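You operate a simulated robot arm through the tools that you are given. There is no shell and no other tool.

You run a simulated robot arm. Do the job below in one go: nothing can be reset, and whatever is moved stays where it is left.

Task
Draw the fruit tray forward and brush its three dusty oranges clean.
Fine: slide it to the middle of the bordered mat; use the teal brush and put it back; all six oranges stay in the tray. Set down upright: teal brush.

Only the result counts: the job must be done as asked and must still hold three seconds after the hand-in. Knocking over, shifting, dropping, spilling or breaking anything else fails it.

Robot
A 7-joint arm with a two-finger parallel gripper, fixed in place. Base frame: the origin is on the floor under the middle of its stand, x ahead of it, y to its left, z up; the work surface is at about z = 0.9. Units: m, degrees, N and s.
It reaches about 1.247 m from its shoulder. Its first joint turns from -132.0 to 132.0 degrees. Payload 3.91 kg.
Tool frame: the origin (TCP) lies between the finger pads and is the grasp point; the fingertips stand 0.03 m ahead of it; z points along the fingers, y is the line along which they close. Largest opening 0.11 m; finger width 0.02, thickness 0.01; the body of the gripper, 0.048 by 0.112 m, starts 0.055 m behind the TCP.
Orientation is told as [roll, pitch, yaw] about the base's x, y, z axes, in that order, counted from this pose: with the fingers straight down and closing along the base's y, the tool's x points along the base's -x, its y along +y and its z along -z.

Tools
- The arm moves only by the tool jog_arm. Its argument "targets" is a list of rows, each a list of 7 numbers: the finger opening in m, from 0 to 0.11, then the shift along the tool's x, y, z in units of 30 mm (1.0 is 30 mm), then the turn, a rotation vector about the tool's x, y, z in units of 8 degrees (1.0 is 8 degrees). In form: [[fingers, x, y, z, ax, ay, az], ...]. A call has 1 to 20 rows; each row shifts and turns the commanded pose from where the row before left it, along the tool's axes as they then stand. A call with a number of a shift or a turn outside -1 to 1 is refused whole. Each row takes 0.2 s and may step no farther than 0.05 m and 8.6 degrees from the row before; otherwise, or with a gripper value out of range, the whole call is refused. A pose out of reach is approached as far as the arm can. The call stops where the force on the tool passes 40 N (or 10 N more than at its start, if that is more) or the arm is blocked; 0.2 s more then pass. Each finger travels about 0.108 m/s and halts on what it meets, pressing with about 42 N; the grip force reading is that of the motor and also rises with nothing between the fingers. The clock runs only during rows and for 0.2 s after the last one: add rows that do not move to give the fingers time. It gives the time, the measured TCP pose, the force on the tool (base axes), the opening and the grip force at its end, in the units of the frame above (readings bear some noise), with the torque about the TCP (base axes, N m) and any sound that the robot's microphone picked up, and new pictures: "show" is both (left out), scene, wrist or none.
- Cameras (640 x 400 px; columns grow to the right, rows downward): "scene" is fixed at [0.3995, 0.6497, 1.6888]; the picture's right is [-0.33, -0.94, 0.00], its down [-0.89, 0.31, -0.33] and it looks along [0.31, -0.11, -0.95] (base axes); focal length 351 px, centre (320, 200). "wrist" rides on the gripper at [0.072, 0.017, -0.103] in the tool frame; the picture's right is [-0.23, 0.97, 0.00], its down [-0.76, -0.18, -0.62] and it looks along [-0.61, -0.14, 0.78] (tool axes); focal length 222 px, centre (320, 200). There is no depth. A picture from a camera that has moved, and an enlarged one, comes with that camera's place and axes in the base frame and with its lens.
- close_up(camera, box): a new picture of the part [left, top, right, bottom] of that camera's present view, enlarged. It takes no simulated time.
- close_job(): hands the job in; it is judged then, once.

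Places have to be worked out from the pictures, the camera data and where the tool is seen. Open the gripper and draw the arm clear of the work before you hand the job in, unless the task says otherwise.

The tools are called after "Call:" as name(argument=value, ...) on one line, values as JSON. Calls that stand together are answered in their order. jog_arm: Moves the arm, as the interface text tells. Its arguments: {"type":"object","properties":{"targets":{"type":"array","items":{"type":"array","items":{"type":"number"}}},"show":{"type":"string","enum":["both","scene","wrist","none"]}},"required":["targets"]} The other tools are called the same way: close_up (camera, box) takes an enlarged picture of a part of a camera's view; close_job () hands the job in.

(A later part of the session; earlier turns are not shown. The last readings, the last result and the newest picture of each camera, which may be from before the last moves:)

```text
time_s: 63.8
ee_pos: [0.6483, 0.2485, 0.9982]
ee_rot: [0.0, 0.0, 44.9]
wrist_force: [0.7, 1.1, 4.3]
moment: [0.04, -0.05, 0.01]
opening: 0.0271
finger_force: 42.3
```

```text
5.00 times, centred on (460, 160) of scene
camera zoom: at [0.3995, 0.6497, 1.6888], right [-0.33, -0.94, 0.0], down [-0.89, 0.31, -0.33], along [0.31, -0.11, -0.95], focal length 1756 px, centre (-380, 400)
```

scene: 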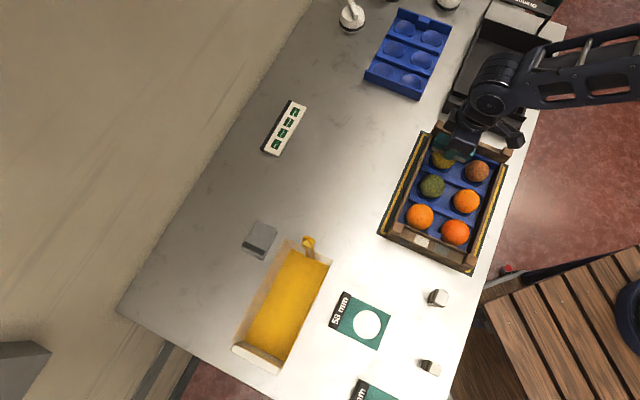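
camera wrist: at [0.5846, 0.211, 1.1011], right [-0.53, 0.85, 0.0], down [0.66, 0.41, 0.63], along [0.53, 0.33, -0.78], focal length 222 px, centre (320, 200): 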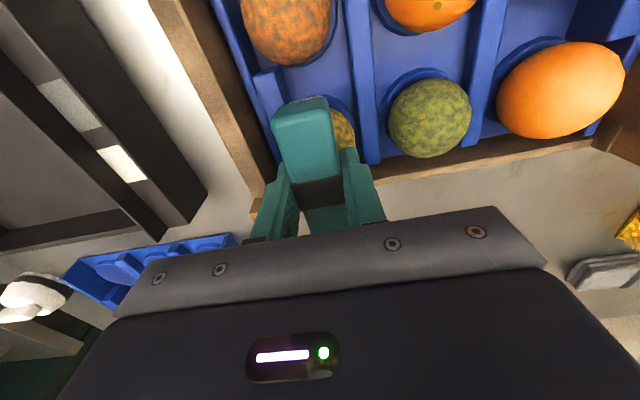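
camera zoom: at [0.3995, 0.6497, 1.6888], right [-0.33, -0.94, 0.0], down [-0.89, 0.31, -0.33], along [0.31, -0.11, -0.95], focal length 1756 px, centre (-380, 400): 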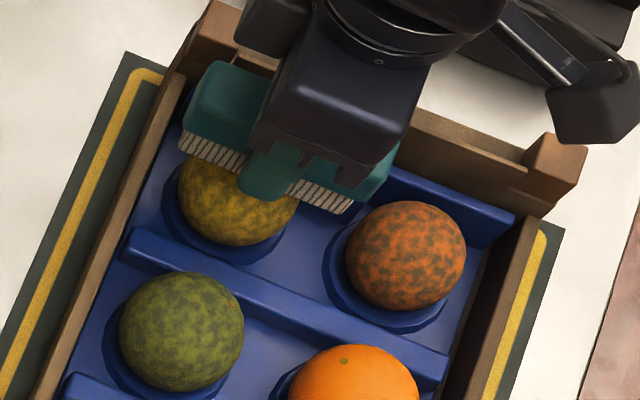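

Brushing works: the yellow orange's speckles are already fading. I continue with more strokes.

Call:
jog_arm(targets=[[0.0, 0.3, 0, 0, 0, 0, 0], [0.0, 0.3, 0, 0, 0, 0, 0], [0.0, -0.3, 0, 0, 0, 0, 0], [0.0, -0.3, 0, 0, 0, 0, 0], [0.0, -0.3, 0, 0, 0, 0, 0], [0.0, -0.3, 0, 0, 0, 0, 0], [0.0, 0.3, 0, 0, 0, 0, 0], [0.0, 0.3, 0, 0, 0, 0, 0], [0.0, 0.3, 0, 0, 0, 0, 0], [0.0, 0.3, 0, 0, 0, 0, 0], [0.0, -0.3, 0, 0, 0, 0, 0], [0.0, -0.3, 0, 0, 0, 0, 0], [0.0, -0.3, 0, 0, 0, 0, 0], [0.0, -0.3, 0, 0, 0, 0, 0], [0.0, 0.3, 0, 0, 0, 0, 0], [0.0, 0.3, 0, 0, 0, 0, 0]], show="scene")

Call:
close_up(camera="scene", box=[410, 120, 510, 200])

```text
time_s: 67.2
ee_pos: [0.6482, 0.2501, 0.9974]
ee_rot: [-0.1, 0.0, 44.8]
wrist_force: [0.3, -0.7, 1.2]
moment: [0.05, -0.02, -0.03]
opening: 0.0273
finger_force: 42.3
```

scene: 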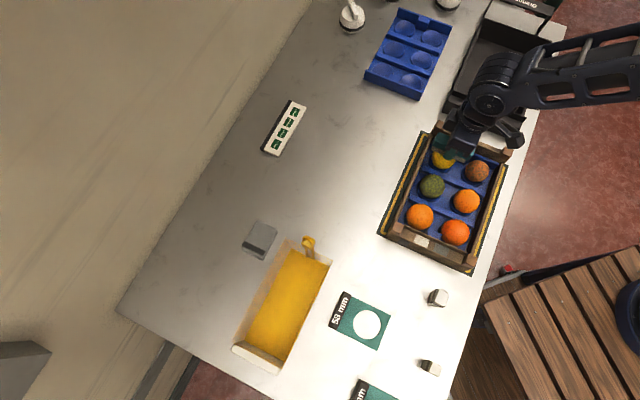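

```text
5.00 times, centred on (460, 160) of scene
camera zoom: at [0.3995, 0.6497, 1.6888], right [-0.33, -0.94, 0.0], down [-0.89, 0.31, -0.33], along [0.31, -0.11, -0.95], focal length 1756 px, centre (-380, 400)
```

zoom: 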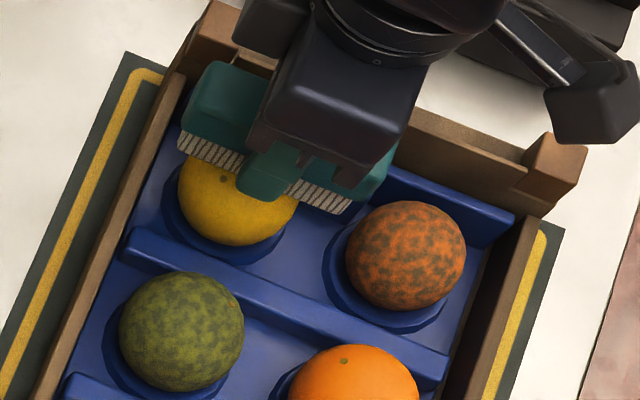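

The yellow orange is now fully clean. I lift 3 cm and move 79 mm forward to over the brown dusty orange, then lower to just above contact.

Call:
jog_arm(targets=[[0.0, 0, 0, -0.5, 0, 0, 0], [0.0, 0, 0, -0.5, 0, 0, 0], [0.0, 0.7, 0, 0, 0, 0, 0], [0.0, 0.7, 0, 0, 0, 0, 0], [0.0, 0.7, 0, 0, 0, 0, 0], [0.0, 0.53, 0, 0, 0, 0, 0], [0.0, 0, 0, 0.4, 0, 0, 0], [0.0, 0, 0, 0.3, 0, 0, 0], [0.0, 0, 0, 0, 0, 0, 0]])

Call:
close_up(camera="scene", box=[410, 120, 510, 200])

Call:
close_up(camera="wrist", box=[200, 40, 440, 200])

```text
time_s: 69.2
ee_pos: [0.5939, 0.1929, 1.0073]
ee_rot: [0.1, 0.0, 44.9]
wrist_force: [-0.6, 0.0, -0.8]
moment: [-0.02, -0.01, 0.05]
opening: 0.0273
finger_force: 41.5
camera wrist: at [0.5286, 0.155, 1.1111], right [-0.53, 0.85, 0.0], down [0.66, 0.41, 0.62], along [0.53, 0.33, -0.78], focal length 222 px, centre (320, 200)
```

scene: 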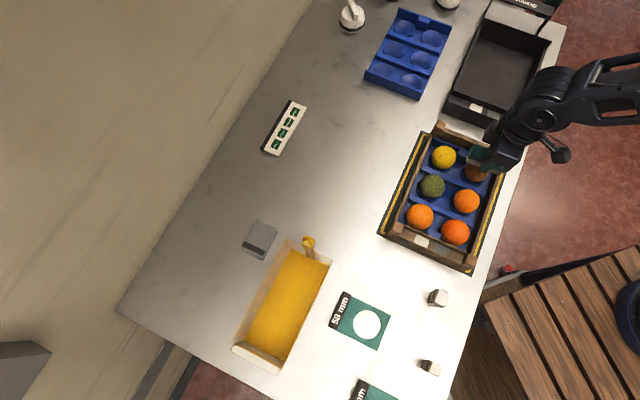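
wrist: 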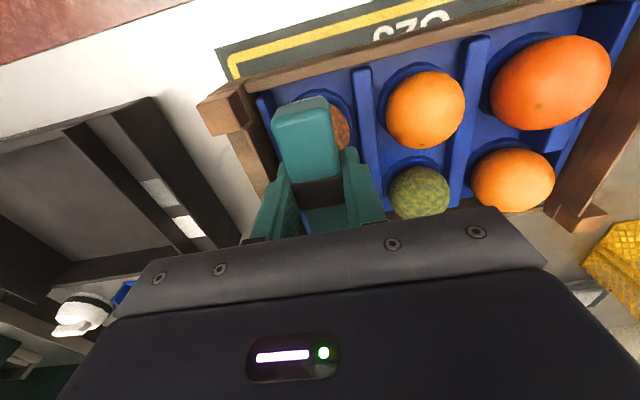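

```text
5.00 times, centred on (460, 160) of scene
camera zoom: at [0.3995, 0.6497, 1.6888], right [-0.33, -0.94, 0.0], down [-0.89, 0.31, -0.33], along [0.31, -0.11, -0.95], focal length 1756 px, centre (-380, 400)
```

zoom: 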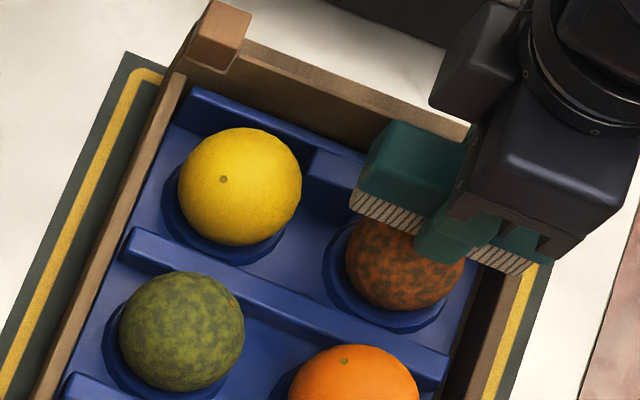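

```text
2.50 times, centred on (320, 120) of wrist
camera zoom: at [0.5286, 0.155, 1.1111], right [-0.53, 0.85, 0.0], down [0.66, 0.41, 0.62], along [0.53, 0.33, -0.78], focal length 555 px, centre (320, 400)
```

zoom: 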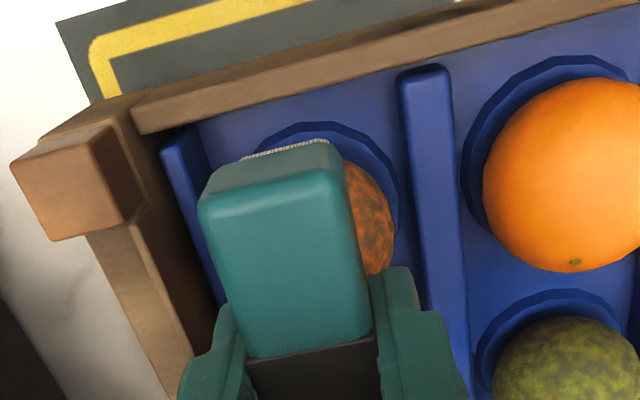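

Brush is well placed over the brown orange, ~9 mm above the yellow's contact height. I lower in small steps to find contact.

Call:
jog_arm(targets=[[0.0, 0, 0, 0.1, 0, 0, 0], [0.0, 0, 0, 0.08, 0, 0, 0], [0.0, 0, 0, 0.05, 0, 0, 0], [0.0, 0, 0, 0, 0, 0, 0]], show="none")

Call:
jog_arm(targets=[[0.0, 0, 0, 0.03, 0, 0, 0], [0.0, 0, 0, 0, 0, 0, 0]], show="none")

Call:
jog_arm(targets=[[0.0, 0, 0, 0.03, 0, 0, 0], [0.0, 0, 0, 0, 0, 0, 0]], show="none")

```text
time_s: 70.2
ee_pos: [0.5927, 0.1935, 0.9999]
ee_rot: [0.0, 0.0, 44.9]
wrist_force: [0.9, -0.6, -0.8]
moment: [0.01, 0.03, -0.01]
opening: 0.0274
finger_force: 42.4
```

```text
time_s: 70.8
ee_pos: [0.5929, 0.1938, 0.9988]
ee_rot: [0.0, 0.0, 44.9]
wrist_force: [-0.3, -0.1, -0.8]
moment: [-0.02, 0.01, 0.01]
opening: 0.0272
finger_force: 42.2
```

```text
time_s: 71.4
ee_pos: [0.5931, 0.1932, 0.9985]
ee_rot: [0.0, 0.0, 44.9]
wrist_force: [-0.3, 0.4, -1.2]
moment: [-0.04, 0.02, 0.01]
opening: 0.0273
finger_force: 42.3
```

No contact yet (brown orange slightly lower). I continue in ~1 mm steps.

Call:
jog_arm(targets=[[0.0, 0, 0, 0.035, 0, 0, 0], [0.0, 0, 0, 0, 0, 0, 0]], show="none")

Call:
jog_arm(targets=[[0.0, 0, 0, 0.03, 0, 0, 0], [0.0, 0, 0, 0, 0, 0, 0]], show="none")

```text
time_s: 72.0
ee_pos: [0.5918, 0.1937, 0.9975]
ee_rot: [0.1, 0.1, 44.9]
wrist_force: [0.0, 1.3, -1.0]
moment: [-0.01, 0.02, -0.02]
opening: 0.0274
finger_force: 41.8
```

```text
time_s: 72.6
ee_pos: [0.5935, 0.1936, 0.9957]
ee_rot: [0.0, -0.1, 44.8]
wrist_force: [-0.1, -0.3, -1.2]
moment: [0.02, 0.04, 0.02]
opening: 0.0272
finger_force: 42.4
```

Call:
jog_arm(targets=[[0.0, 0, 0, 0.03, 0, 0, 0], [0.0, 0, 0, 0, 0, 0, 0]], show="none")

Call:
jog_arm(targets=[[0.0, 0, 0, 0.03, 0, 0, 0], [0.0, 0, 0, 0, 0, 0, 0]], show="none")

```text
time_s: 73.2
ee_pos: [0.5931, 0.1947, 0.9955]
ee_rot: [0.1, 0.0, 44.9]
wrist_force: [0.4, -0.7, -0.9]
moment: [0.01, -0.03, 0.01]
opening: 0.0273
finger_force: 42.1
```

```text
time_s: 73.8
ee_pos: [0.5924, 0.1941, 0.9945]
ee_rot: [0.0, 0.0, 45.1]
wrist_force: [0.0, 0.5, -1.2]
moment: [0.0, 0.0, 0.0]
opening: 0.0274
finger_force: 41.9
```

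Still no reaction at z≈0.994; I take a picture and keep lowering in 0.9 mm steps.

Call:
jog_arm(targets=[[0.0, 0, 0, 0.03, 0, 0, 0], [0.0, 0, 0, 0, 0, 0, 0]], show="scene")

Call:
close_up(camera="scene", box=[430, 130, 510, 200])

```text
time_s: 74.4
ee_pos: [0.5932, 0.1932, 0.995]
ee_rot: [0.0, 0.0, 44.9]
wrist_force: [0.2, -0.4, 9.4]
moment: [-0.03, 0.0, -0.01]
opening: 0.0274
finger_force: 42.1
```

scene: 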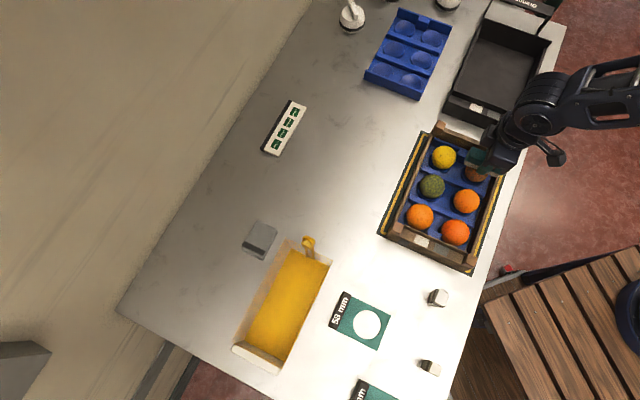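

```text
5.71 times, centred on (470, 165) of scene
camera zoom: at [0.3995, 0.6497, 1.6888], right [-0.33, -0.94, 0.0], down [-0.89, 0.31, -0.33], along [0.31, -0.11, -0.95], focal length 2007 px, centre (-537, 400)
```

zoom: 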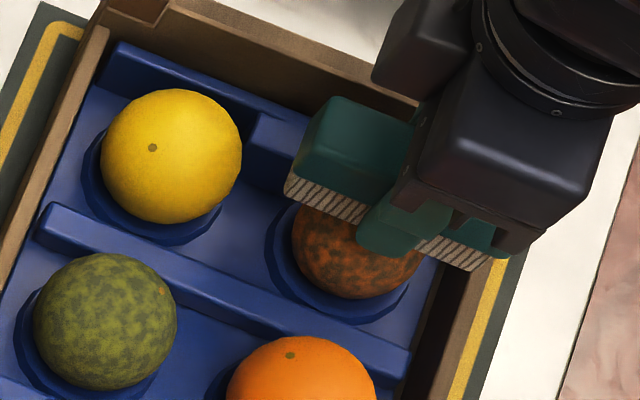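

Contact at 9 N. I ease 0.4 mm and stroke ±13 mm repeatedly.

Call:
jog_arm(targets=[[0.0, 0.2, 0, -0.012, 0, 0, 0], [0.0, 0.25, 0, 0, 0, 0, 0], [0.0, -0.3, 0, 0, 0, 0, 0], [0.0, -0.3, 0, 0, 0, 0, 0], [0.0, -0.3, 0, 0, 0, 0, 0], [0.0, 0.3, 0, 0, 0, 0, 0], [0.0, 0.3, 0, 0, 0, 0, 0], [0.0, 0.3, 0, 0, 0, 0, 0], [0.0, -0.3, 0, 0, 0, 0, 0], [0.0, -0.3, 0, 0, 0, 0, 0], [0.0, -0.3, 0, 0, 0, 0, 0], [0.0, 0.3, 0, 0, 0, 0, 0], [0.0, 0.3, 0, 0, 0, 0, 0], [0.0, 0.3, 0, 0, 0, 0, 0], [0.0, -0.3, 0, 0, 0, 0, 0], [0.0, -0.3, 0, 0, 0, 0, 0], [0.0, -0.3, 0, 0, 0, 0, 0], [0.0, 0.3, 0, 0, 0, 0, 0], [0.0, 0.15, 0, 0, 0, 0, 0]], show="scene")

Call:
close_up(camera="scene", box=[430, 130, 510, 200])

```text
time_s: 78.4
ee_pos: [0.5929, 0.1926, 0.9948]
ee_rot: [0.0, 0.0, 44.9]
wrist_force: [-0.1, -0.1, 1.5]
moment: [0.03, -0.05, 0.0]
opening: 0.0276
finger_force: 41.5
```

scene: 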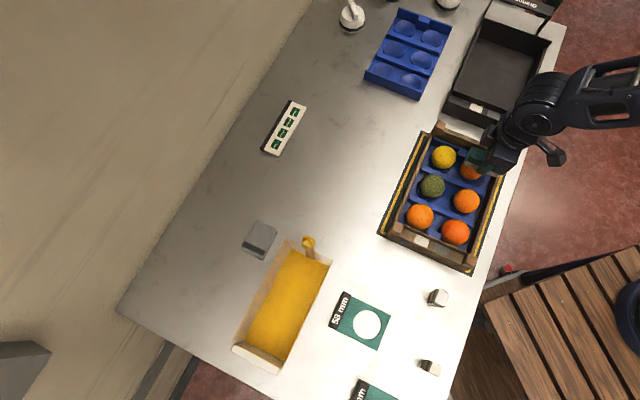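

```text
5.71 times, centred on (470, 165) of scene
camera zoom: at [0.3995, 0.6497, 1.6888], right [-0.33, -0.94, 0.0], down [-0.89, 0.31, -0.33], along [0.31, -0.11, -0.95], focal length 2007 px, centre (-537, 400)
```

zoom: 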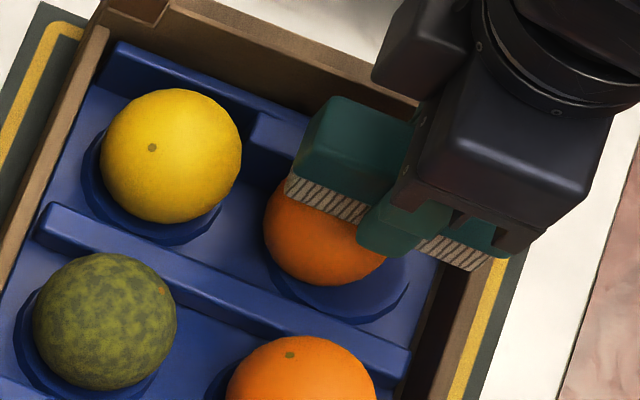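

The brown orange is now clean, but it has rolled ~13 mm toward the yellow one under the brush. I lift the brush off and see where it settles.

Call:
jog_arm(targets=[[0.0, 0, 0, -0.3, 0, 0, 0], [0.0, 0, 0, -0.7, 0, 0, 0], [0.0, 0, 0, -1, 0, 0, 0], [0.0, 0, 0, -0.5, 0, 0, 0], [0.0, 0, 0, 0, 0, 0, 0], [0.0, 0, 0, 0, 0, 0, 0]], show="scene")

Call:
close_up(camera="scene", box=[410, 120, 510, 200])

```text
time_s: 79.8
ee_pos: [0.5923, 0.193, 1.0688]
ee_rot: [0.0, 0.0, 44.9]
wrist_force: [0.4, 0.5, -0.6]
moment: [0.03, -0.03, -0.02]
opening: 0.0273
finger_force: 41.7
```

scene: 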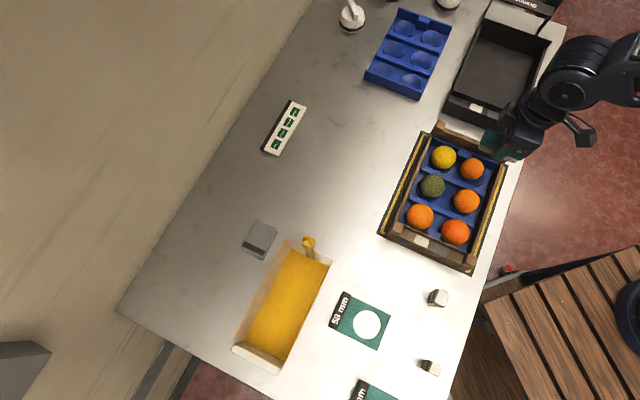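

```text
5.00 times, centred on (460, 160) of scene
camera zoom: at [0.3995, 0.6497, 1.6888], right [-0.33, -0.94, 0.0], down [-0.89, 0.31, -0.33], along [0.31, -0.11, -0.95], focal length 1756 px, centre (-380, 400)
```

zoom: 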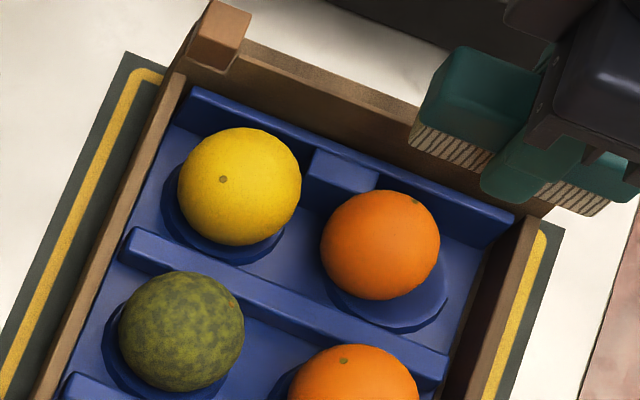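

The brown orange stays in the tray, resting slightly off its cup; it is clean. I now move over to the green dusty orange at ≈(0.5915, 0.308) and lower to ~5 mm above the expected contact.

Call:
jog_arm(targets=[[0.0, -0.67, 0.685, 0, 0, 0, 0], [0.0, -0.67, 0.685, 0, 0, 0, 0], [0.0, -0.67, 0.685, 0, 0, 0, 0], [0.0, -0.67, 0.685, 0, 0, 0, 0], [0.0, 0, 0, 0.7, 0, 0, 0], [0.0, 0, 0, 0.7, 0, 0, 0], [0.0, 0, 0, 0.4, 0, 0, 0], [0.0, 0, 0, 0.3, 0, 0, 0], [0.0, 0, 0, 0.1, 0, 0, 0], [0.0, 0, 0, 0, 0, 0, 0]])

Call:
close_up(camera="scene", box=[400, 130, 500, 220])

Call:
close_up(camera="wrist", box=[200, 40, 440, 200])

```text
time_s: 82.0
ee_pos: [0.5916, 0.3097, 1.003]
ee_rot: [0.0, 0.0, 44.9]
wrist_force: [0.6, 0.5, -0.1]
moment: [0.0, 0.01, -0.01]
opening: 0.0269
finger_force: 42.2
camera wrist: at [0.5272, 0.2695, 1.107], right [-0.53, 0.85, 0.0], down [0.66, 0.41, 0.62], along [0.53, 0.33, -0.78], focal length 222 px, centre (320, 200)
```

scene: 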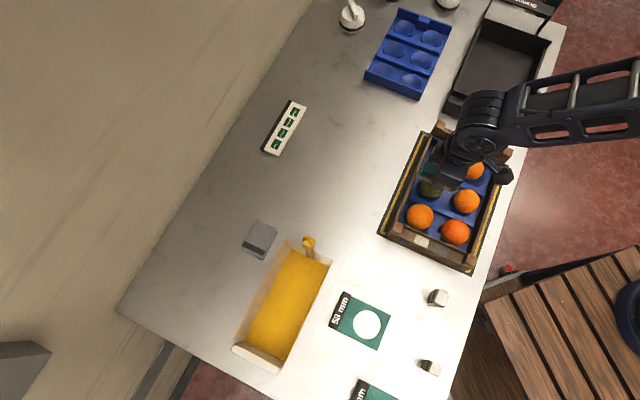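
wrist: 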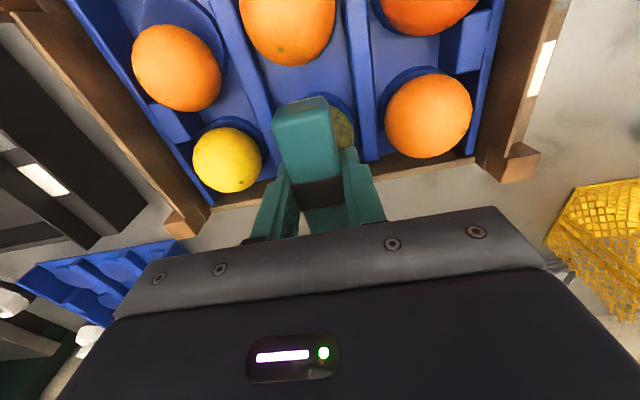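

```text
4.44 times, centred on (450, 175) of scene
camera zoom: at [0.3995, 0.6497, 1.6888], right [-0.33, -0.94, 0.0], down [-0.89, 0.31, -0.33], along [0.31, -0.11, -0.95], focal length 1561 px, centre (-258, 311)
```

zoom: 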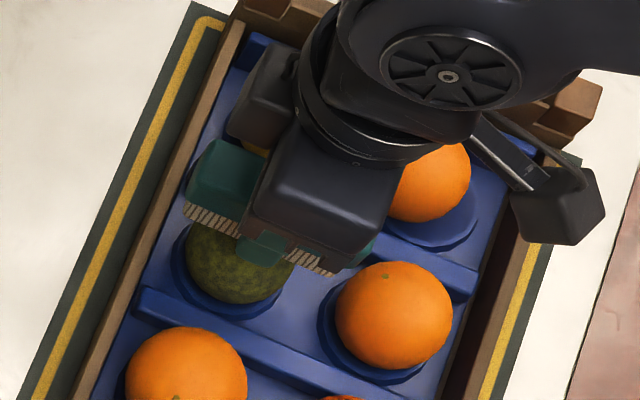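

```text
2.50 times, centred on (320, 120) of wrist
camera zoom: at [0.5272, 0.2695, 1.107], right [-0.53, 0.85, 0.0], down [0.66, 0.41, 0.62], along [0.53, 0.33, -0.78], focal length 555 px, centre (320, 400)
```

zoom: 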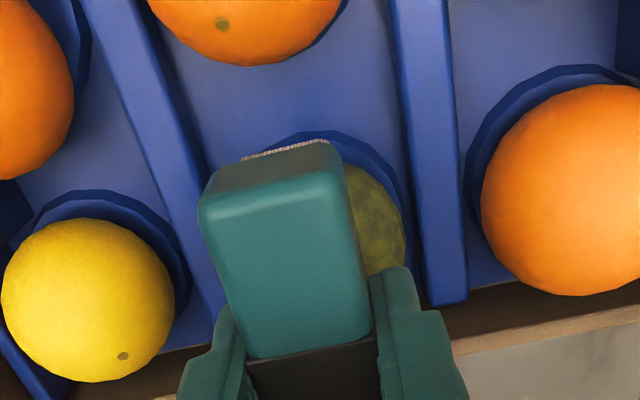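

Well placed over the green orange. I lower in ~1 mm steps until light contact.

Call:
jog_arm(targets=[[0.0, 0, 0, 0.06, 0, 0, 0], [0.0, 0, 0, 0.04, 0, 0, 0], [0.0, 0, 0, 0, 0, 0, 0]], show="none")

Call:
jog_arm(targets=[[0.0, 0, 0, 0.03, 0, 0, 0], [0.0, 0, 0, 0, 0, 0, 0]], show="none")

Call:
jog_arm(targets=[[0.0, 0, 0, 0.025, 0, 0, 0], [0.0, 0, 0, 0, 0, 0, 0]], show="none")

```text
time_s: 82.8
ee_pos: [0.592, 0.3081, 1.0009]
ee_rot: [0.0, 0.0, 44.9]
wrist_force: [0.5, 0.1, 0.5]
moment: [0.01, 0.02, 0.04]
opening: 0.0273
finger_force: 42.5
```

```text
time_s: 83.4
ee_pos: [0.5916, 0.3074, 1.0006]
ee_rot: [0.0, -0.1, 44.9]
wrist_force: [0.2, -0.3, -1.0]
moment: [0.01, 0.0, 0.0]
opening: 0.0272
finger_force: 42.5
```

```text
time_s: 84.0
ee_pos: [0.592, 0.3084, 0.9996]
ee_rot: [0.0, 0.0, 44.9]
wrist_force: [0.3, 0.1, -1.5]
moment: [0.0, 0.01, 0.01]
opening: 0.0271
finger_force: 41.9
```

No contact yet at z≈0.9995; continuing in small steps.

Call:
jog_arm(targets=[[0.0, 0, 0, 0.025, 0, 0, 0], [0.0, 0, 0, 0, 0, 0, 0]], show="none")

Call:
jog_arm(targets=[[0.0, 0, 0, 0.025, 0, 0, 0], [0.0, 0, 0, 0, 0, 0, 0]], show="none")

Call:
jog_arm(targets=[[0.0, 0, 0, 0.02, 0, 0, 0], [0.0, 0, 0, 0, 0, 0, 0]], show="none")

```text
time_s: 84.6
ee_pos: [0.5908, 0.3081, 0.9975]
ee_rot: [0.1, -0.1, 44.9]
wrist_force: [0.4, -0.5, 5.7]
moment: [-0.01, -0.02, 0.0]
opening: 0.0272
finger_force: 41.9
```

```text
time_s: 85.2
ee_pos: [0.592, 0.3081, 0.9973]
ee_rot: [0.0, 0.0, 44.9]
wrist_force: [0.6, -0.1, 19.4]
moment: [0.01, -0.03, 0.0]
opening: 0.0273
finger_force: 41.9
```

```text
time_s: 85.8
ee_pos: [0.5923, 0.3095, 0.9977]
ee_rot: [-0.1, -0.1, 44.9]
wrist_force: [0.1, 1.1, 30.1]
moment: [0.05, -0.02, 0.04]
opening: 0.0272
finger_force: 42.1
```

Contact found; I overshot to 30 N, so I ease up ~1.6 mm to a light touch.

Call:
jog_arm(targets=[[0.0, 0, 0, -0.053, 0, 0, 0], [0.0, 0, 0, 0, 0, 0, 0]], show="none")

```text
time_s: 86.4
ee_pos: [0.5913, 0.3089, 0.9982]
ee_rot: [0.0, 0.0, 45.0]
wrist_force: [0.2, 0.8, 14.7]
moment: [0.09, -0.04, 0.03]
opening: 0.027
finger_force: 41.9
```

Still ~15 N; I ease another 0.6 mm.

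Call:
jog_arm(targets=[[0.0, 0, 0, -0.02, 0, 0, 0], [0.0, 0, 0, 0, 0, 0, 0]], show="none")

```text
time_s: 87.0
ee_pos: [0.5918, 0.308, 0.9967]
ee_rot: [0.0, 0.1, 44.9]
wrist_force: [0.2, 0.2, 2.9]
moment: [-0.02, 0.07, 0.01]
opening: 0.0273
finger_force: 42.4
```

Light press of ~3 N. I do short balanced strokes of ±9 mm to clean without rolling the orange.

Call:
jog_arm(targets=[[0.0, 0.3, 0, 0, 0, 0, 0], [0.0, -0.3, 0, 0, 0, 0, 0], [0.0, -0.3, 0, 0, 0, 0, 0], [0.0, 0.3, 0, 0, 0, 0, 0], [0.0, 0.3, 0, 0, 0, 0, 0], [0.0, -0.3, 0, 0, 0, 0, 0], [0.0, -0.3, 0, 0, 0, 0, 0], [0.0, 0.3, 0, 0, 0, 0, 0], [0.0, 0.3, 0, 0, 0, 0, 0], [0.0, -0.3, 0, 0, 0, 0, 0]], show="scene")

Call:
close_up(camera="scene", box=[400, 130, 500, 220])

```text
time_s: 89.2
ee_pos: [0.5917, 0.3091, 0.9987]
ee_rot: [0.0, 0.0, 44.9]
wrist_force: [0.3, -0.1, 0.0]
moment: [-0.01, -0.04, -0.01]
opening: 0.0271
finger_force: 41.6
```

scene: 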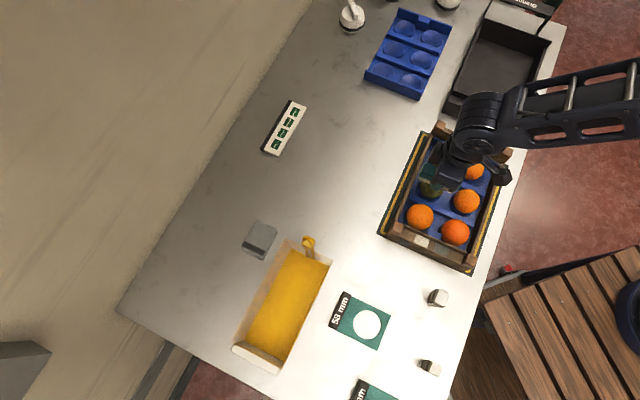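

```text
4.44 times, centred on (450, 175) of scene
camera zoom: at [0.3995, 0.6497, 1.6888], right [-0.33, -0.94, 0.0], down [-0.89, 0.31, -0.33], along [0.31, -0.11, -0.95], focal length 1561 px, centre (-258, 311)
```

zoom: 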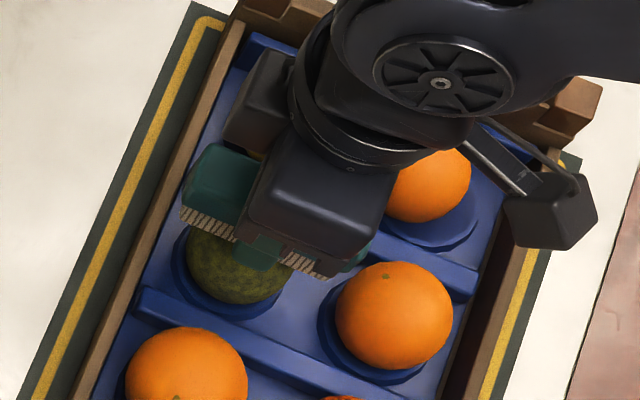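

The green is fading slightly; contact has become very light. I press 0.4 mm more and continue balanced strokes.

Call:
jog_arm(targets=[[0.0, 0.35, 0, 0.014, 0, 0, 0], [0.0, -0.35, 0, 0, 0, 0, 0], [0.0, -0.35, 0, 0, 0, 0, 0], [0.0, 0.35, 0, 0, 0, 0, 0], [0.0, 0.35, 0, 0, 0, 0, 0], [0.0, -0.35, 0, 0, 0, 0, 0], [0.0, -0.35, 0, 0, 0, 0, 0], [0.0, 0.35, 0, 0, 0, 0, 0], [0.0, 0.35, 0, 0, 0, 0, 0], [0.0, -0.35, 0, 0, 0, 0, 0]], show="scene")

Call:
close_up(camera="scene", box=[400, 130, 500, 220])

```text
time_s: 91.4
ee_pos: [0.5922, 0.3089, 0.9971]
ee_rot: [0.1, 0.0, 44.8]
wrist_force: [0.2, -0.2, 1.0]
moment: [0.02, 0.03, 0.0]
opening: 0.0271
finger_force: 42.1
```

scene: 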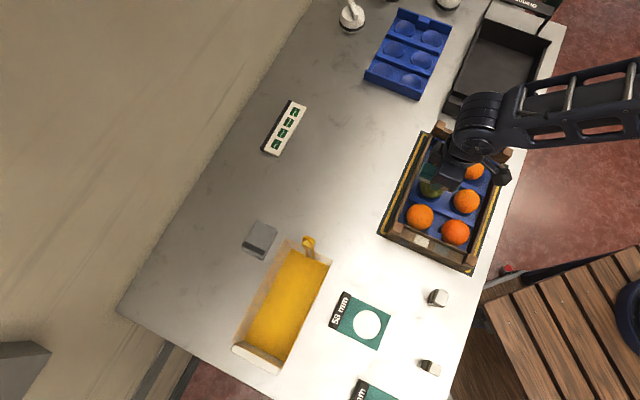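

```text
4.44 times, centred on (450, 175) of scene
camera zoom: at [0.3995, 0.6497, 1.6888], right [-0.33, -0.94, 0.0], down [-0.89, 0.31, -0.33], along [0.31, -0.11, -0.95], focal length 1561 px, centre (-258, 311)
```

zoom: 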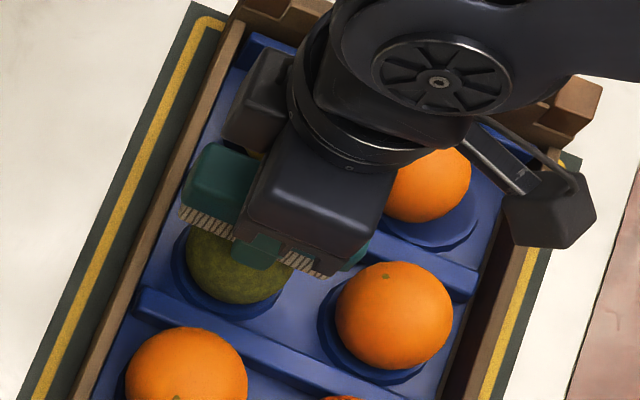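

Dust on the green one is nearly gone and it stays seated. I continue with more strokes of the same kind.

Call:
jog_arm(targets=[[0.0, 0.35, 0, 0.006, 0, 0, 0], [0.0, -0.35, 0, 0, 0, 0, 0], [0.0, -0.35, 0, 0, 0, 0, 0], [0.0, 0.35, 0, 0, 0, 0, 0], [0.0, 0.35, 0, 0, 0, 0, 0], [0.0, -0.35, 0, 0, 0, 0, 0], [0.0, -0.35, 0, 0, 0, 0, 0], [0.0, 0.35, 0, 0, 0, 0, 0], [0.0, 0.35, 0, 0, 0, 0, 0], [0.0, -0.35, 0, 0, 0, 0, 0], [0.0, -0.35, 0, 0, 0, 0, 0], [0.0, 0.35, 0, 0, 0, 0, 0], [0.0, 0.35, 0, 0, 0, 0, 0], [0.0, -0.35, 0, 0, 0, 0, 0]], show="scene")

Call:
close_up(camera="scene", box=[400, 130, 500, 220])

```text
time_s: 94.4
ee_pos: [0.5915, 0.3091, 0.9973]
ee_rot: [0.0, 0.1, 44.9]
wrist_force: [-0.2, -0.7, 1.6]
moment: [-0.05, 0.03, -0.02]
opening: 0.0272
finger_force: 41.2
```

scene: 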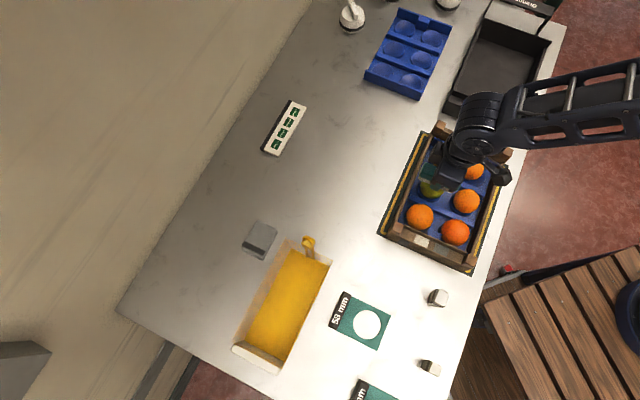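

```text
4.44 times, centred on (450, 175) of scene
camera zoom: at [0.3995, 0.6497, 1.6888], right [-0.33, -0.94, 0.0], down [-0.89, 0.31, -0.33], along [0.31, -0.11, -0.95], focal length 1561 px, centre (-258, 311)
```

zoom: 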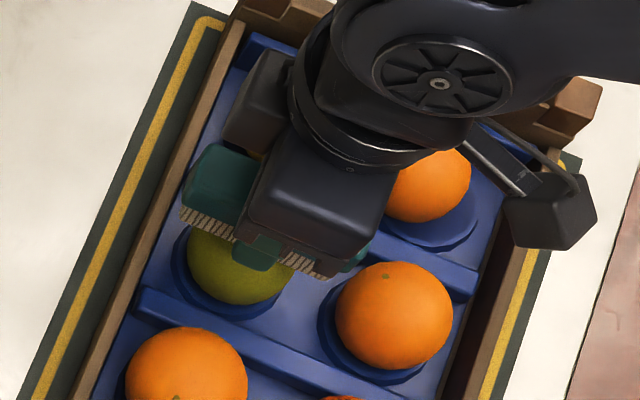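

It is still brightening; another set of strokes until no further change.

Call:
jog_arm(targets=[[0.0, 0.35, 0, 0.006, 0, 0, 0], [0.0, -0.35, 0, 0, 0, 0, 0], [0.0, -0.35, 0, 0, 0, 0, 0], [0.0, 0.35, 0, 0, 0, 0, 0], [0.0, 0.35, 0, 0, 0, 0, 0], [0.0, -0.35, 0, 0, 0, 0, 0], [0.0, -0.35, 0, 0, 0, 0, 0], [0.0, 0.35, 0, 0, 0, 0, 0], [0.0, 0.35, 0, 0, 0, 0, 0], [0.0, -0.35, 0, 0, 0, 0, 0], [0.0, -0.35, 0, 0, 0, 0, 0], [0.0, 0.35, 0, 0, 0, 0, 0], [0.0, 0.35, 0, 0, 0, 0, 0], [0.0, -0.35, 0, 0, 0, 0, 0], [0.0, -0.35, 0, 0, 0, 0, 0], [0.0, 0.35, 0, 0, 0, 0, 0], [0.0, 0.35, 0, 0, 0, 0, 0], [0.0, -0.35, 0, 0, 0, 0, 0]], show="scene")

Call:
close_up(camera="scene", box=[400, 130, 500, 220])

```text
time_s: 98.2
ee_pos: [0.591, 0.308, 0.998]
ee_rot: [0.0, 0.0, 44.9]
wrist_force: [0.5, 0.4, -0.7]
moment: [-0.05, 0.03, -0.04]
opening: 0.0273
finger_force: 42.4
```

scene: 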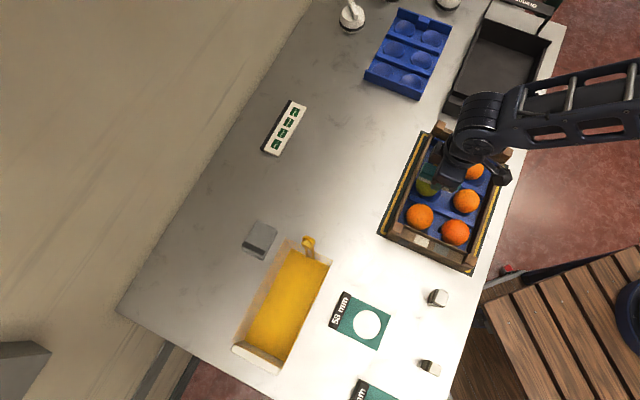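

```text
4.44 times, centred on (450, 175) of scene
camera zoom: at [0.3995, 0.6497, 1.6888], right [-0.33, -0.94, 0.0], down [-0.89, 0.31, -0.33], along [0.31, -0.11, -0.95], focal length 1561 px, centre (-258, 311)
```

zoom: 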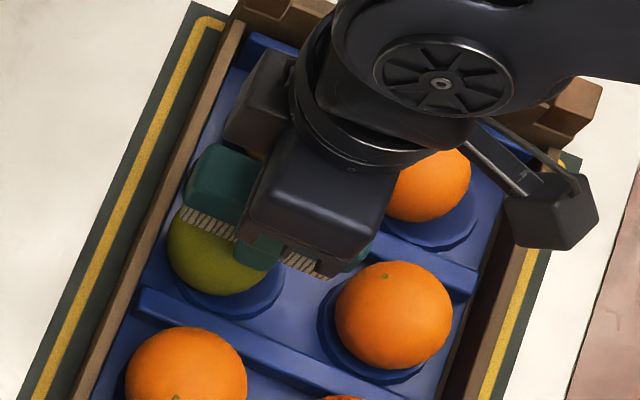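

The green is now spot-free and has shifted slightly in its pocket. I lift off and inspect all oranges.

Call:
jog_arm(targets=[[0.0, 0, 0, -0.3, 0, 0, 0], [0.0, 0, 0, -0.7, 0, 0, 0], [0.0, 0, 0, -1, 0, 0, 0], [0.0, -0.5, -0.5, -1, 0, 0, 0], [0.0, -0.8, -0.8, -1, 0, 0, 0], [0.0, -0.8, -0.8, -0.5, 0, 0, 0], [0.0, -0.8, -0.8, 0, 0, 0, 0]])

Call:
close_up(camera="scene", box=[390, 130, 510, 270])

Call:
close_up(camera="scene", box=[410, 135, 490, 205])

```text
time_s: 99.8
ee_pos: [0.7135, 0.3073, 1.1334]
ee_rot: [0.0, 0.0, 44.9]
wrist_force: [-0.3, 0.4, -0.4]
moment: [-0.04, 0.0, -0.01]
opening: 0.0273
finger_force: 41.7
camera wrist: at [0.6507, 0.2698, 1.237], right [-0.53, 0.85, 0.0], down [0.66, 0.41, 0.62], along [0.53, 0.33, -0.78], focal length 222 px, centre (320, 200)
```

scene: 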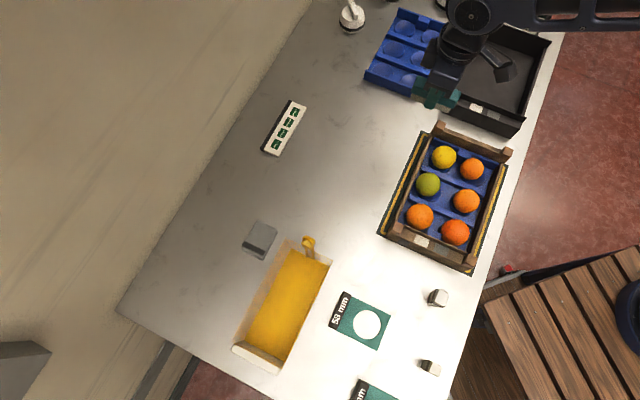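
wrist: 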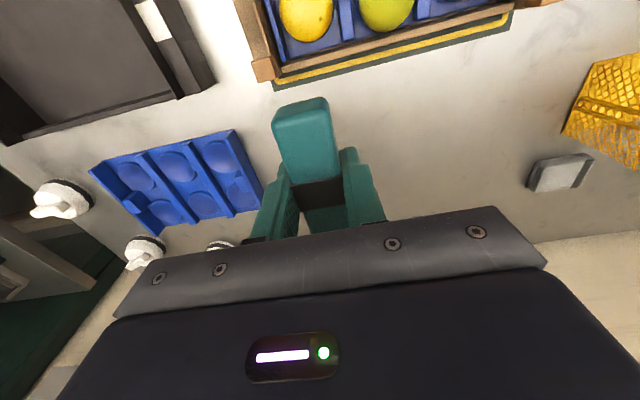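

```text
2.86 times, centred on (450, 200) of scene
camera zoom: at [0.3995, 0.6497, 1.6888], right [-0.33, -0.94, 0.0], down [-0.89, 0.31, -0.33], along [0.31, -0.11, -0.95], focal length 1004 px, centre (-51, 200)
```

zoom: 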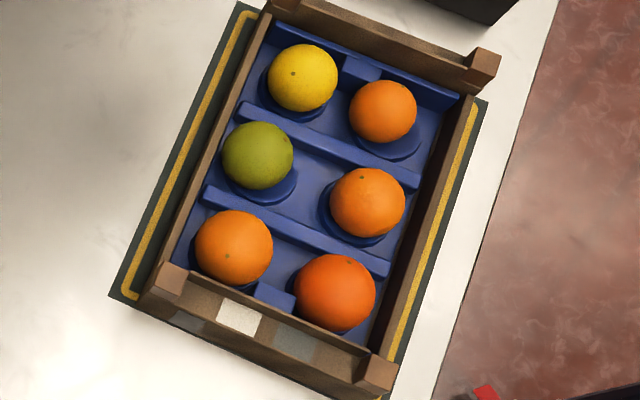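

```text
5.71 times, centred on (450, 170) of scene
camera zoom: at [0.3995, 0.6497, 1.6888], right [-0.33, -0.94, 0.0], down [-0.89, 0.31, -0.33], along [0.31, -0.11, -0.95], focal length 2007 px, centre (-423, 371)
```

zoom: 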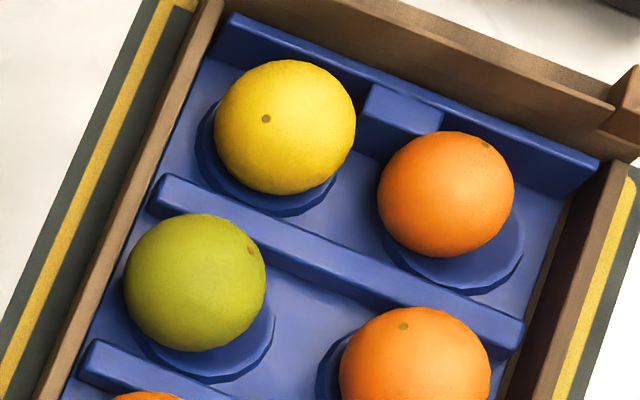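

All three look spotless now. I zoom in tightly on each to be sure no dust remains.

Call:
close_up(camera="scene", box=[412, 168, 446, 202])

Call:
close_up(camera="scene", box=[427, 140, 461, 174])

Call:
close_up(camera="scene", box=[455, 152, 489, 186])

Call:
close_up(camera="wrist", box=[230, 0, 520, 100])

```text
11.76 times, centred on (429, 185) of scene
camera zoom: at [0.3995, 0.6497, 1.6888], right [-0.33, -0.94, 0.0], down [-0.89, 0.31, -0.33], along [0.31, -0.11, -0.95], focal length 4133 px, centre (-962, 376)
```

zoom: 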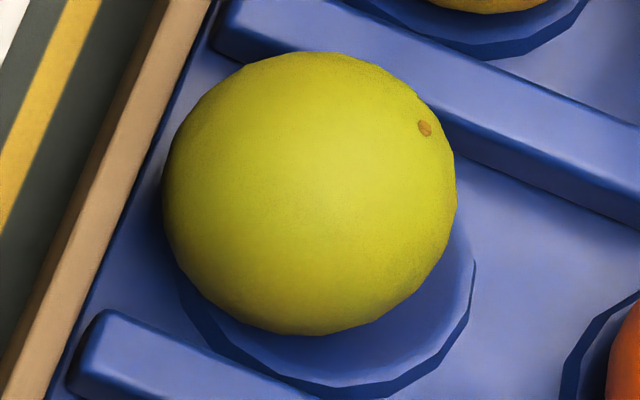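

```text
11.76 times, centred on (444, 157) of scene
camera zoom: at [0.3995, 0.6497, 1.6888], right [-0.33, -0.94, 0.0], down [-0.89, 0.31, -0.33], along [0.31, -0.11, -0.95], focal length 4133 px, centre (-1139, 706)
```

zoom: 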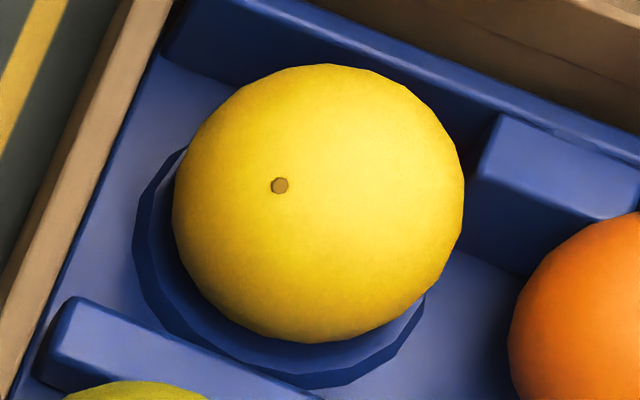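

```text
11.76 times, centred on (472, 169) of scene
camera zoom: at [0.3995, 0.6497, 1.6888], right [-0.33, -0.94, 0.0], down [-0.89, 0.31, -0.33], along [0.31, -0.11, -0.95], focal length 4133 px, centre (-1468, 565)
```

zoom: 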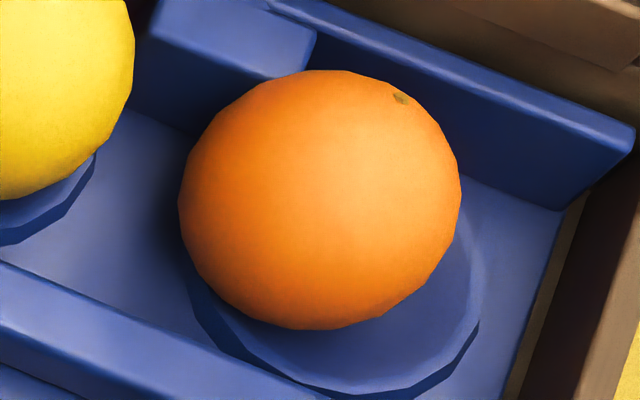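

```text
2.21 times, centred on (375, 50) of wrist
camera zoom: at [0.6507, 0.2698, 1.237], right [-0.53, 0.85, 0.0], down [0.66, 0.41, 0.62], along [0.53, 0.33, -0.78], focal length 490 px, centre (199, 531)
```

zoom: 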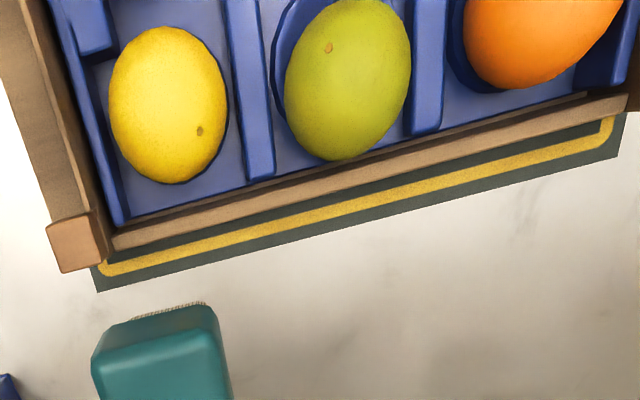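

All three are clean and all six oranges are in the tray. Now I carry the brush back to above its original spot (0.487, 0.837).

Call:
jog_arm(targets=[[0.0, -0.395, 0.99, 0, 0, 0, 0], [0.0, -0.395, 0.99, 0, 0, 0, 0], [0.0, -0.395, 0.99, 0, 0, 0, 0], [0.0, -0.395, 0.99, 0, 0, 0, 0], [0.0, -0.395, 0.99, 0, 0, 0, 0], [0.0, -0.395, 0.99, 0, 0, 0, 0], [0.0, -0.395, 0.99, 0, 0, 0, 0], [0.0, -0.395, 0.99, 0, 0, 0, 0], [0.0, -0.395, 0.99, 0, 0, 0, 0], [0.0, -0.395, 0.99, 0, 0, 0, 0], [0.0, -0.395, 0.99, 0, 0, 0, 0], [0.0, -0.395, 0.99, 0, 0, 0, 0], [0.0, -0.395, 0.99, 0.1, 0, 0, 0], [0.0, -0.395, 0.99, 0.1, 0, 0, 0], [0.0, -0.395, 0.99, 0.1, 0, 0, 0], [0.0, -0.395, 0.99, 0.1, 0, 0, 0], [0.0, -0.395, 0.99, 0.1, 0, 0, 0], [0.0, -0.395, 0.99, 0.1, 0, 0, 0]])

```text
time_s: 103.6
ee_pos: [0.488, 0.839, 1.1159]
ee_rot: [0.1, 0.0, 44.9]
wrist_force: [0.3, 0.2, 0.7]
moment: [0.05, 0.06, -0.02]
opening: 0.0274
finger_force: 42.0
camera wrist: at [0.4241, 0.7993, 1.2198], right [-0.53, 0.85, 0.0], down [0.66, 0.41, 0.62], along [0.53, 0.33, -0.78], focal length 222 px, centre (320, 200)
```

scene: 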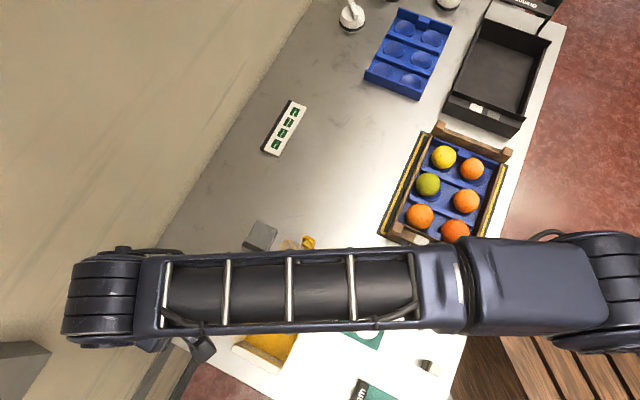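
wrist: 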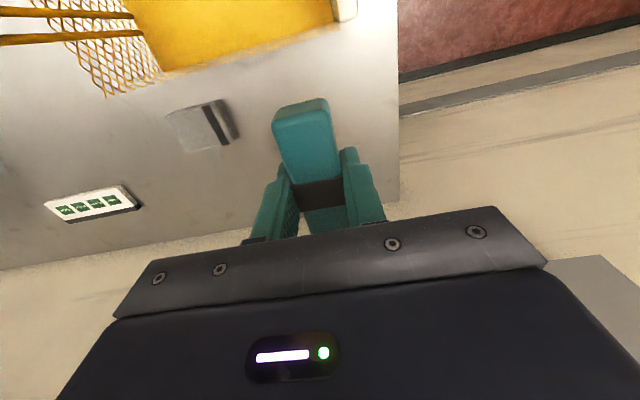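

Above the spot. I rotate back to yaw 136.5° in place.

Call:
jog_arm(targets=[[0.0, 0, 0, 0, 0, 0, -1], [0.0, 0, 0, 0, 0, 0, -1], [0.0, 0, 0, 0, 0, 0, -1], [0.0, 0, 0, 0, 0, 0, -1], [0.0, 0, 0, 0, 0, 0, -1], [0.0, 0, 0, 0, 0, 0, -1], [0.0, 0, 0, 0, 0, 0, -1], [0.0, 0, 0, 0, 0, 0, -1], [0.0, 0, 0, 0, 0, 0, -1], [0.0, 0, 0, 0, 0, 0, -1], [0.0, 0, 0, 0, 0, 0, -1], [0.0, 0, 0, 0, 0, 0, -0.45], [0.0, 0, 0, 0, 0, 0, 0]], show="wrist")

Call:
jog_arm(targets=[[0.0, 0, 0, 0, 0, 0, 0]], show="none")

```text
time_s: 106.4
ee_pos: [0.4878, 0.8375, 1.1139]
ee_rot: [0.0, 0.1, 136.6]
wrist_force: [0.5, -0.2, -1.2]
moment: [-0.01, 0.0, -0.03]
opening: 0.0271
finger_force: 41.9
camera wrist: at [0.5286, 0.7769, 1.2187], right [-0.83, -0.55, 0.0], down [-0.43, 0.65, 0.62], along [-0.34, 0.52, -0.78], focal length 222 px, centre (320, 200)
```

wrist: 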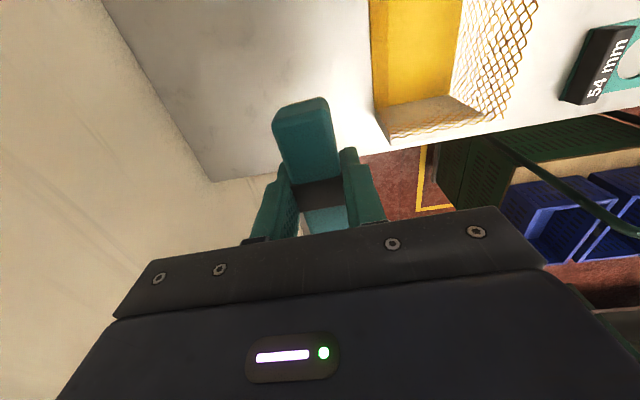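

```text
time_s: 106.8
ee_pos: [0.488, 0.8377, 1.1147]
ee_rot: [0.0, 0.0, 136.5]
wrist_force: [0.0, 0.3, -0.1]
moment: [0.0, -0.01, 0.04]
opening: 0.0274
finger_force: 42.1
```

Position matches within ~1.5 mm; I correct that and descend to ~9 mm above the table contact height.

Call:
jog_arm(targets=[[0.0, 0, 0.05, 0.5, 0, 0, 0], [0.0, 0, 0, 1, 0, 0, 0], [0.0, 0, 0, 1, 0, 0, 0], [0.0, 0, 0, 1, 0, 0, 0], [0.0, 0, 0, 0.8, 0, 0, 0], [0.0, 0, 0, 0.6, 0, 0, 0], [0.0, 0, 0, 0.4, 0, 0, 0], [0.0, 0, 0, 0.3, 0, 0, 0], [0.0, 0, 0, 0, 0, 0, 0]])

Call:
close_up(camera="wrist", box=[200, 80, 440, 240])

```text
time_s: 108.8
ee_pos: [0.487, 0.8378, 0.9468]
ee_rot: [0.1, 0.0, 136.5]
wrist_force: [-0.7, 0.4, -0.6]
moment: [0.01, 0.03, 0.01]
opening: 0.0272
finger_force: 42.5
camera wrist: at [0.5276, 0.776, 1.0508], right [-0.83, -0.55, 0.0], down [-0.43, 0.65, 0.62], along [-0.34, 0.52, -0.78], focal length 222 px, centre (320, 200)
```

scene: 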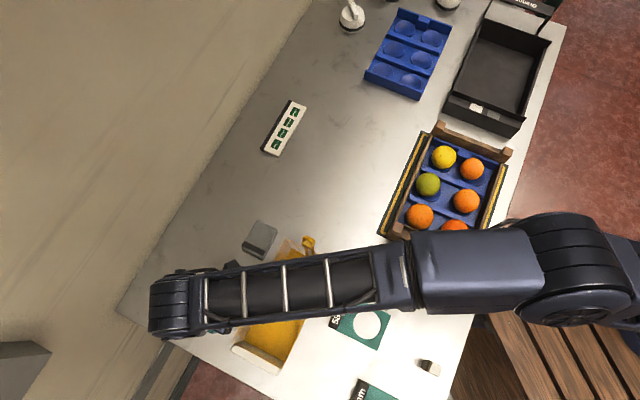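
wrist: 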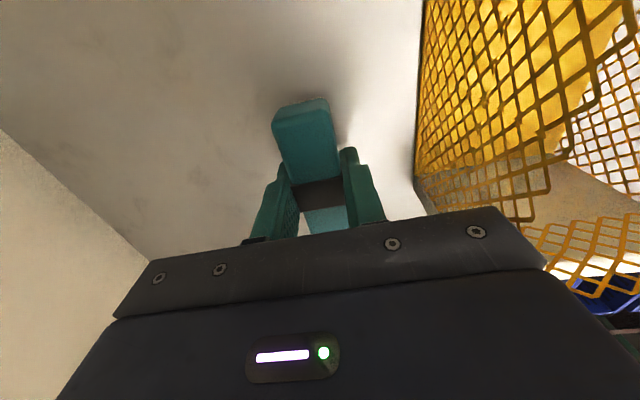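

```text
2.50 times, centred on (320, 160) of wrist
camera zoom: at [0.5276, 0.776, 1.0508], right [-0.83, -0.55, 0.0], down [-0.43, 0.65, 0.62], along [-0.34, 0.52, -0.78], focal length 555 px, centre (320, 300)
```

zoom: 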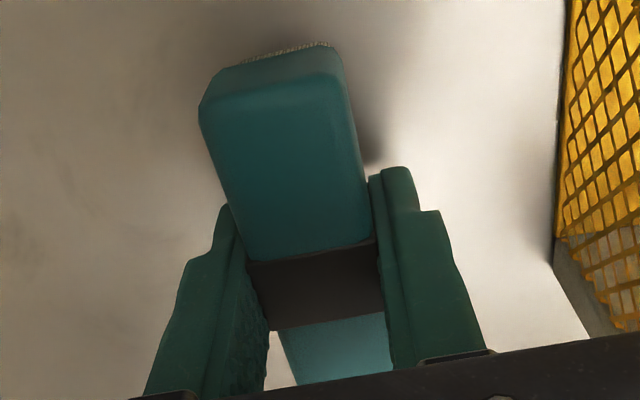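

Brush is nearly down. I lower 6 mm, then in sub-millimetre steps until I feel the table.

Call:
jog_arm(targets=[[0.0, 0, 0, 0.15, 0, 0, 0], [0.0, 0, 0, 0.1, 0, 0, 0], [0.0, 0, 0, 0, 0, 0, 0]], show="none")

Call:
jog_arm(targets=[[0.0, 0, 0, 0.03, 0, 0, 0], [0.0, 0, 0, 0, 0, 0, 0]], show="none")

```text
time_s: 109.6
ee_pos: [0.4874, 0.8377, 0.9386]
ee_rot: [0.0, 0.0, 136.4]
wrist_force: [0.3, 0.4, -1.3]
moment: [0.02, -0.01, 0.03]
opening: 0.0276
finger_force: 42.4
```

```text
time_s: 110.2
ee_pos: [0.4876, 0.8384, 0.9375]
ee_rot: [0.0, 0.0, 136.5]
wrist_force: [0.3, 0.2, -1.3]
moment: [0.0, -0.05, 0.02]
opening: 0.0272
finger_force: 42.0
```

Not touching yet (z force −1.3 is just the brush weight); another step.

Call:
jog_arm(targets=[[0.0, 0, 0, 0.025, 0, 0, 0], [0.0, 0, 0, 0, 0, 0, 0]], show="none")

```text
time_s: 110.8
ee_pos: [0.4879, 0.8368, 0.9382]
ee_rot: [-0.2, 0.0, 136.5]
wrist_force: [0.2, 0.9, 4.0]
moment: [0.05, 0.02, -0.04]
opening: 0.0272
finger_force: 41.5
```

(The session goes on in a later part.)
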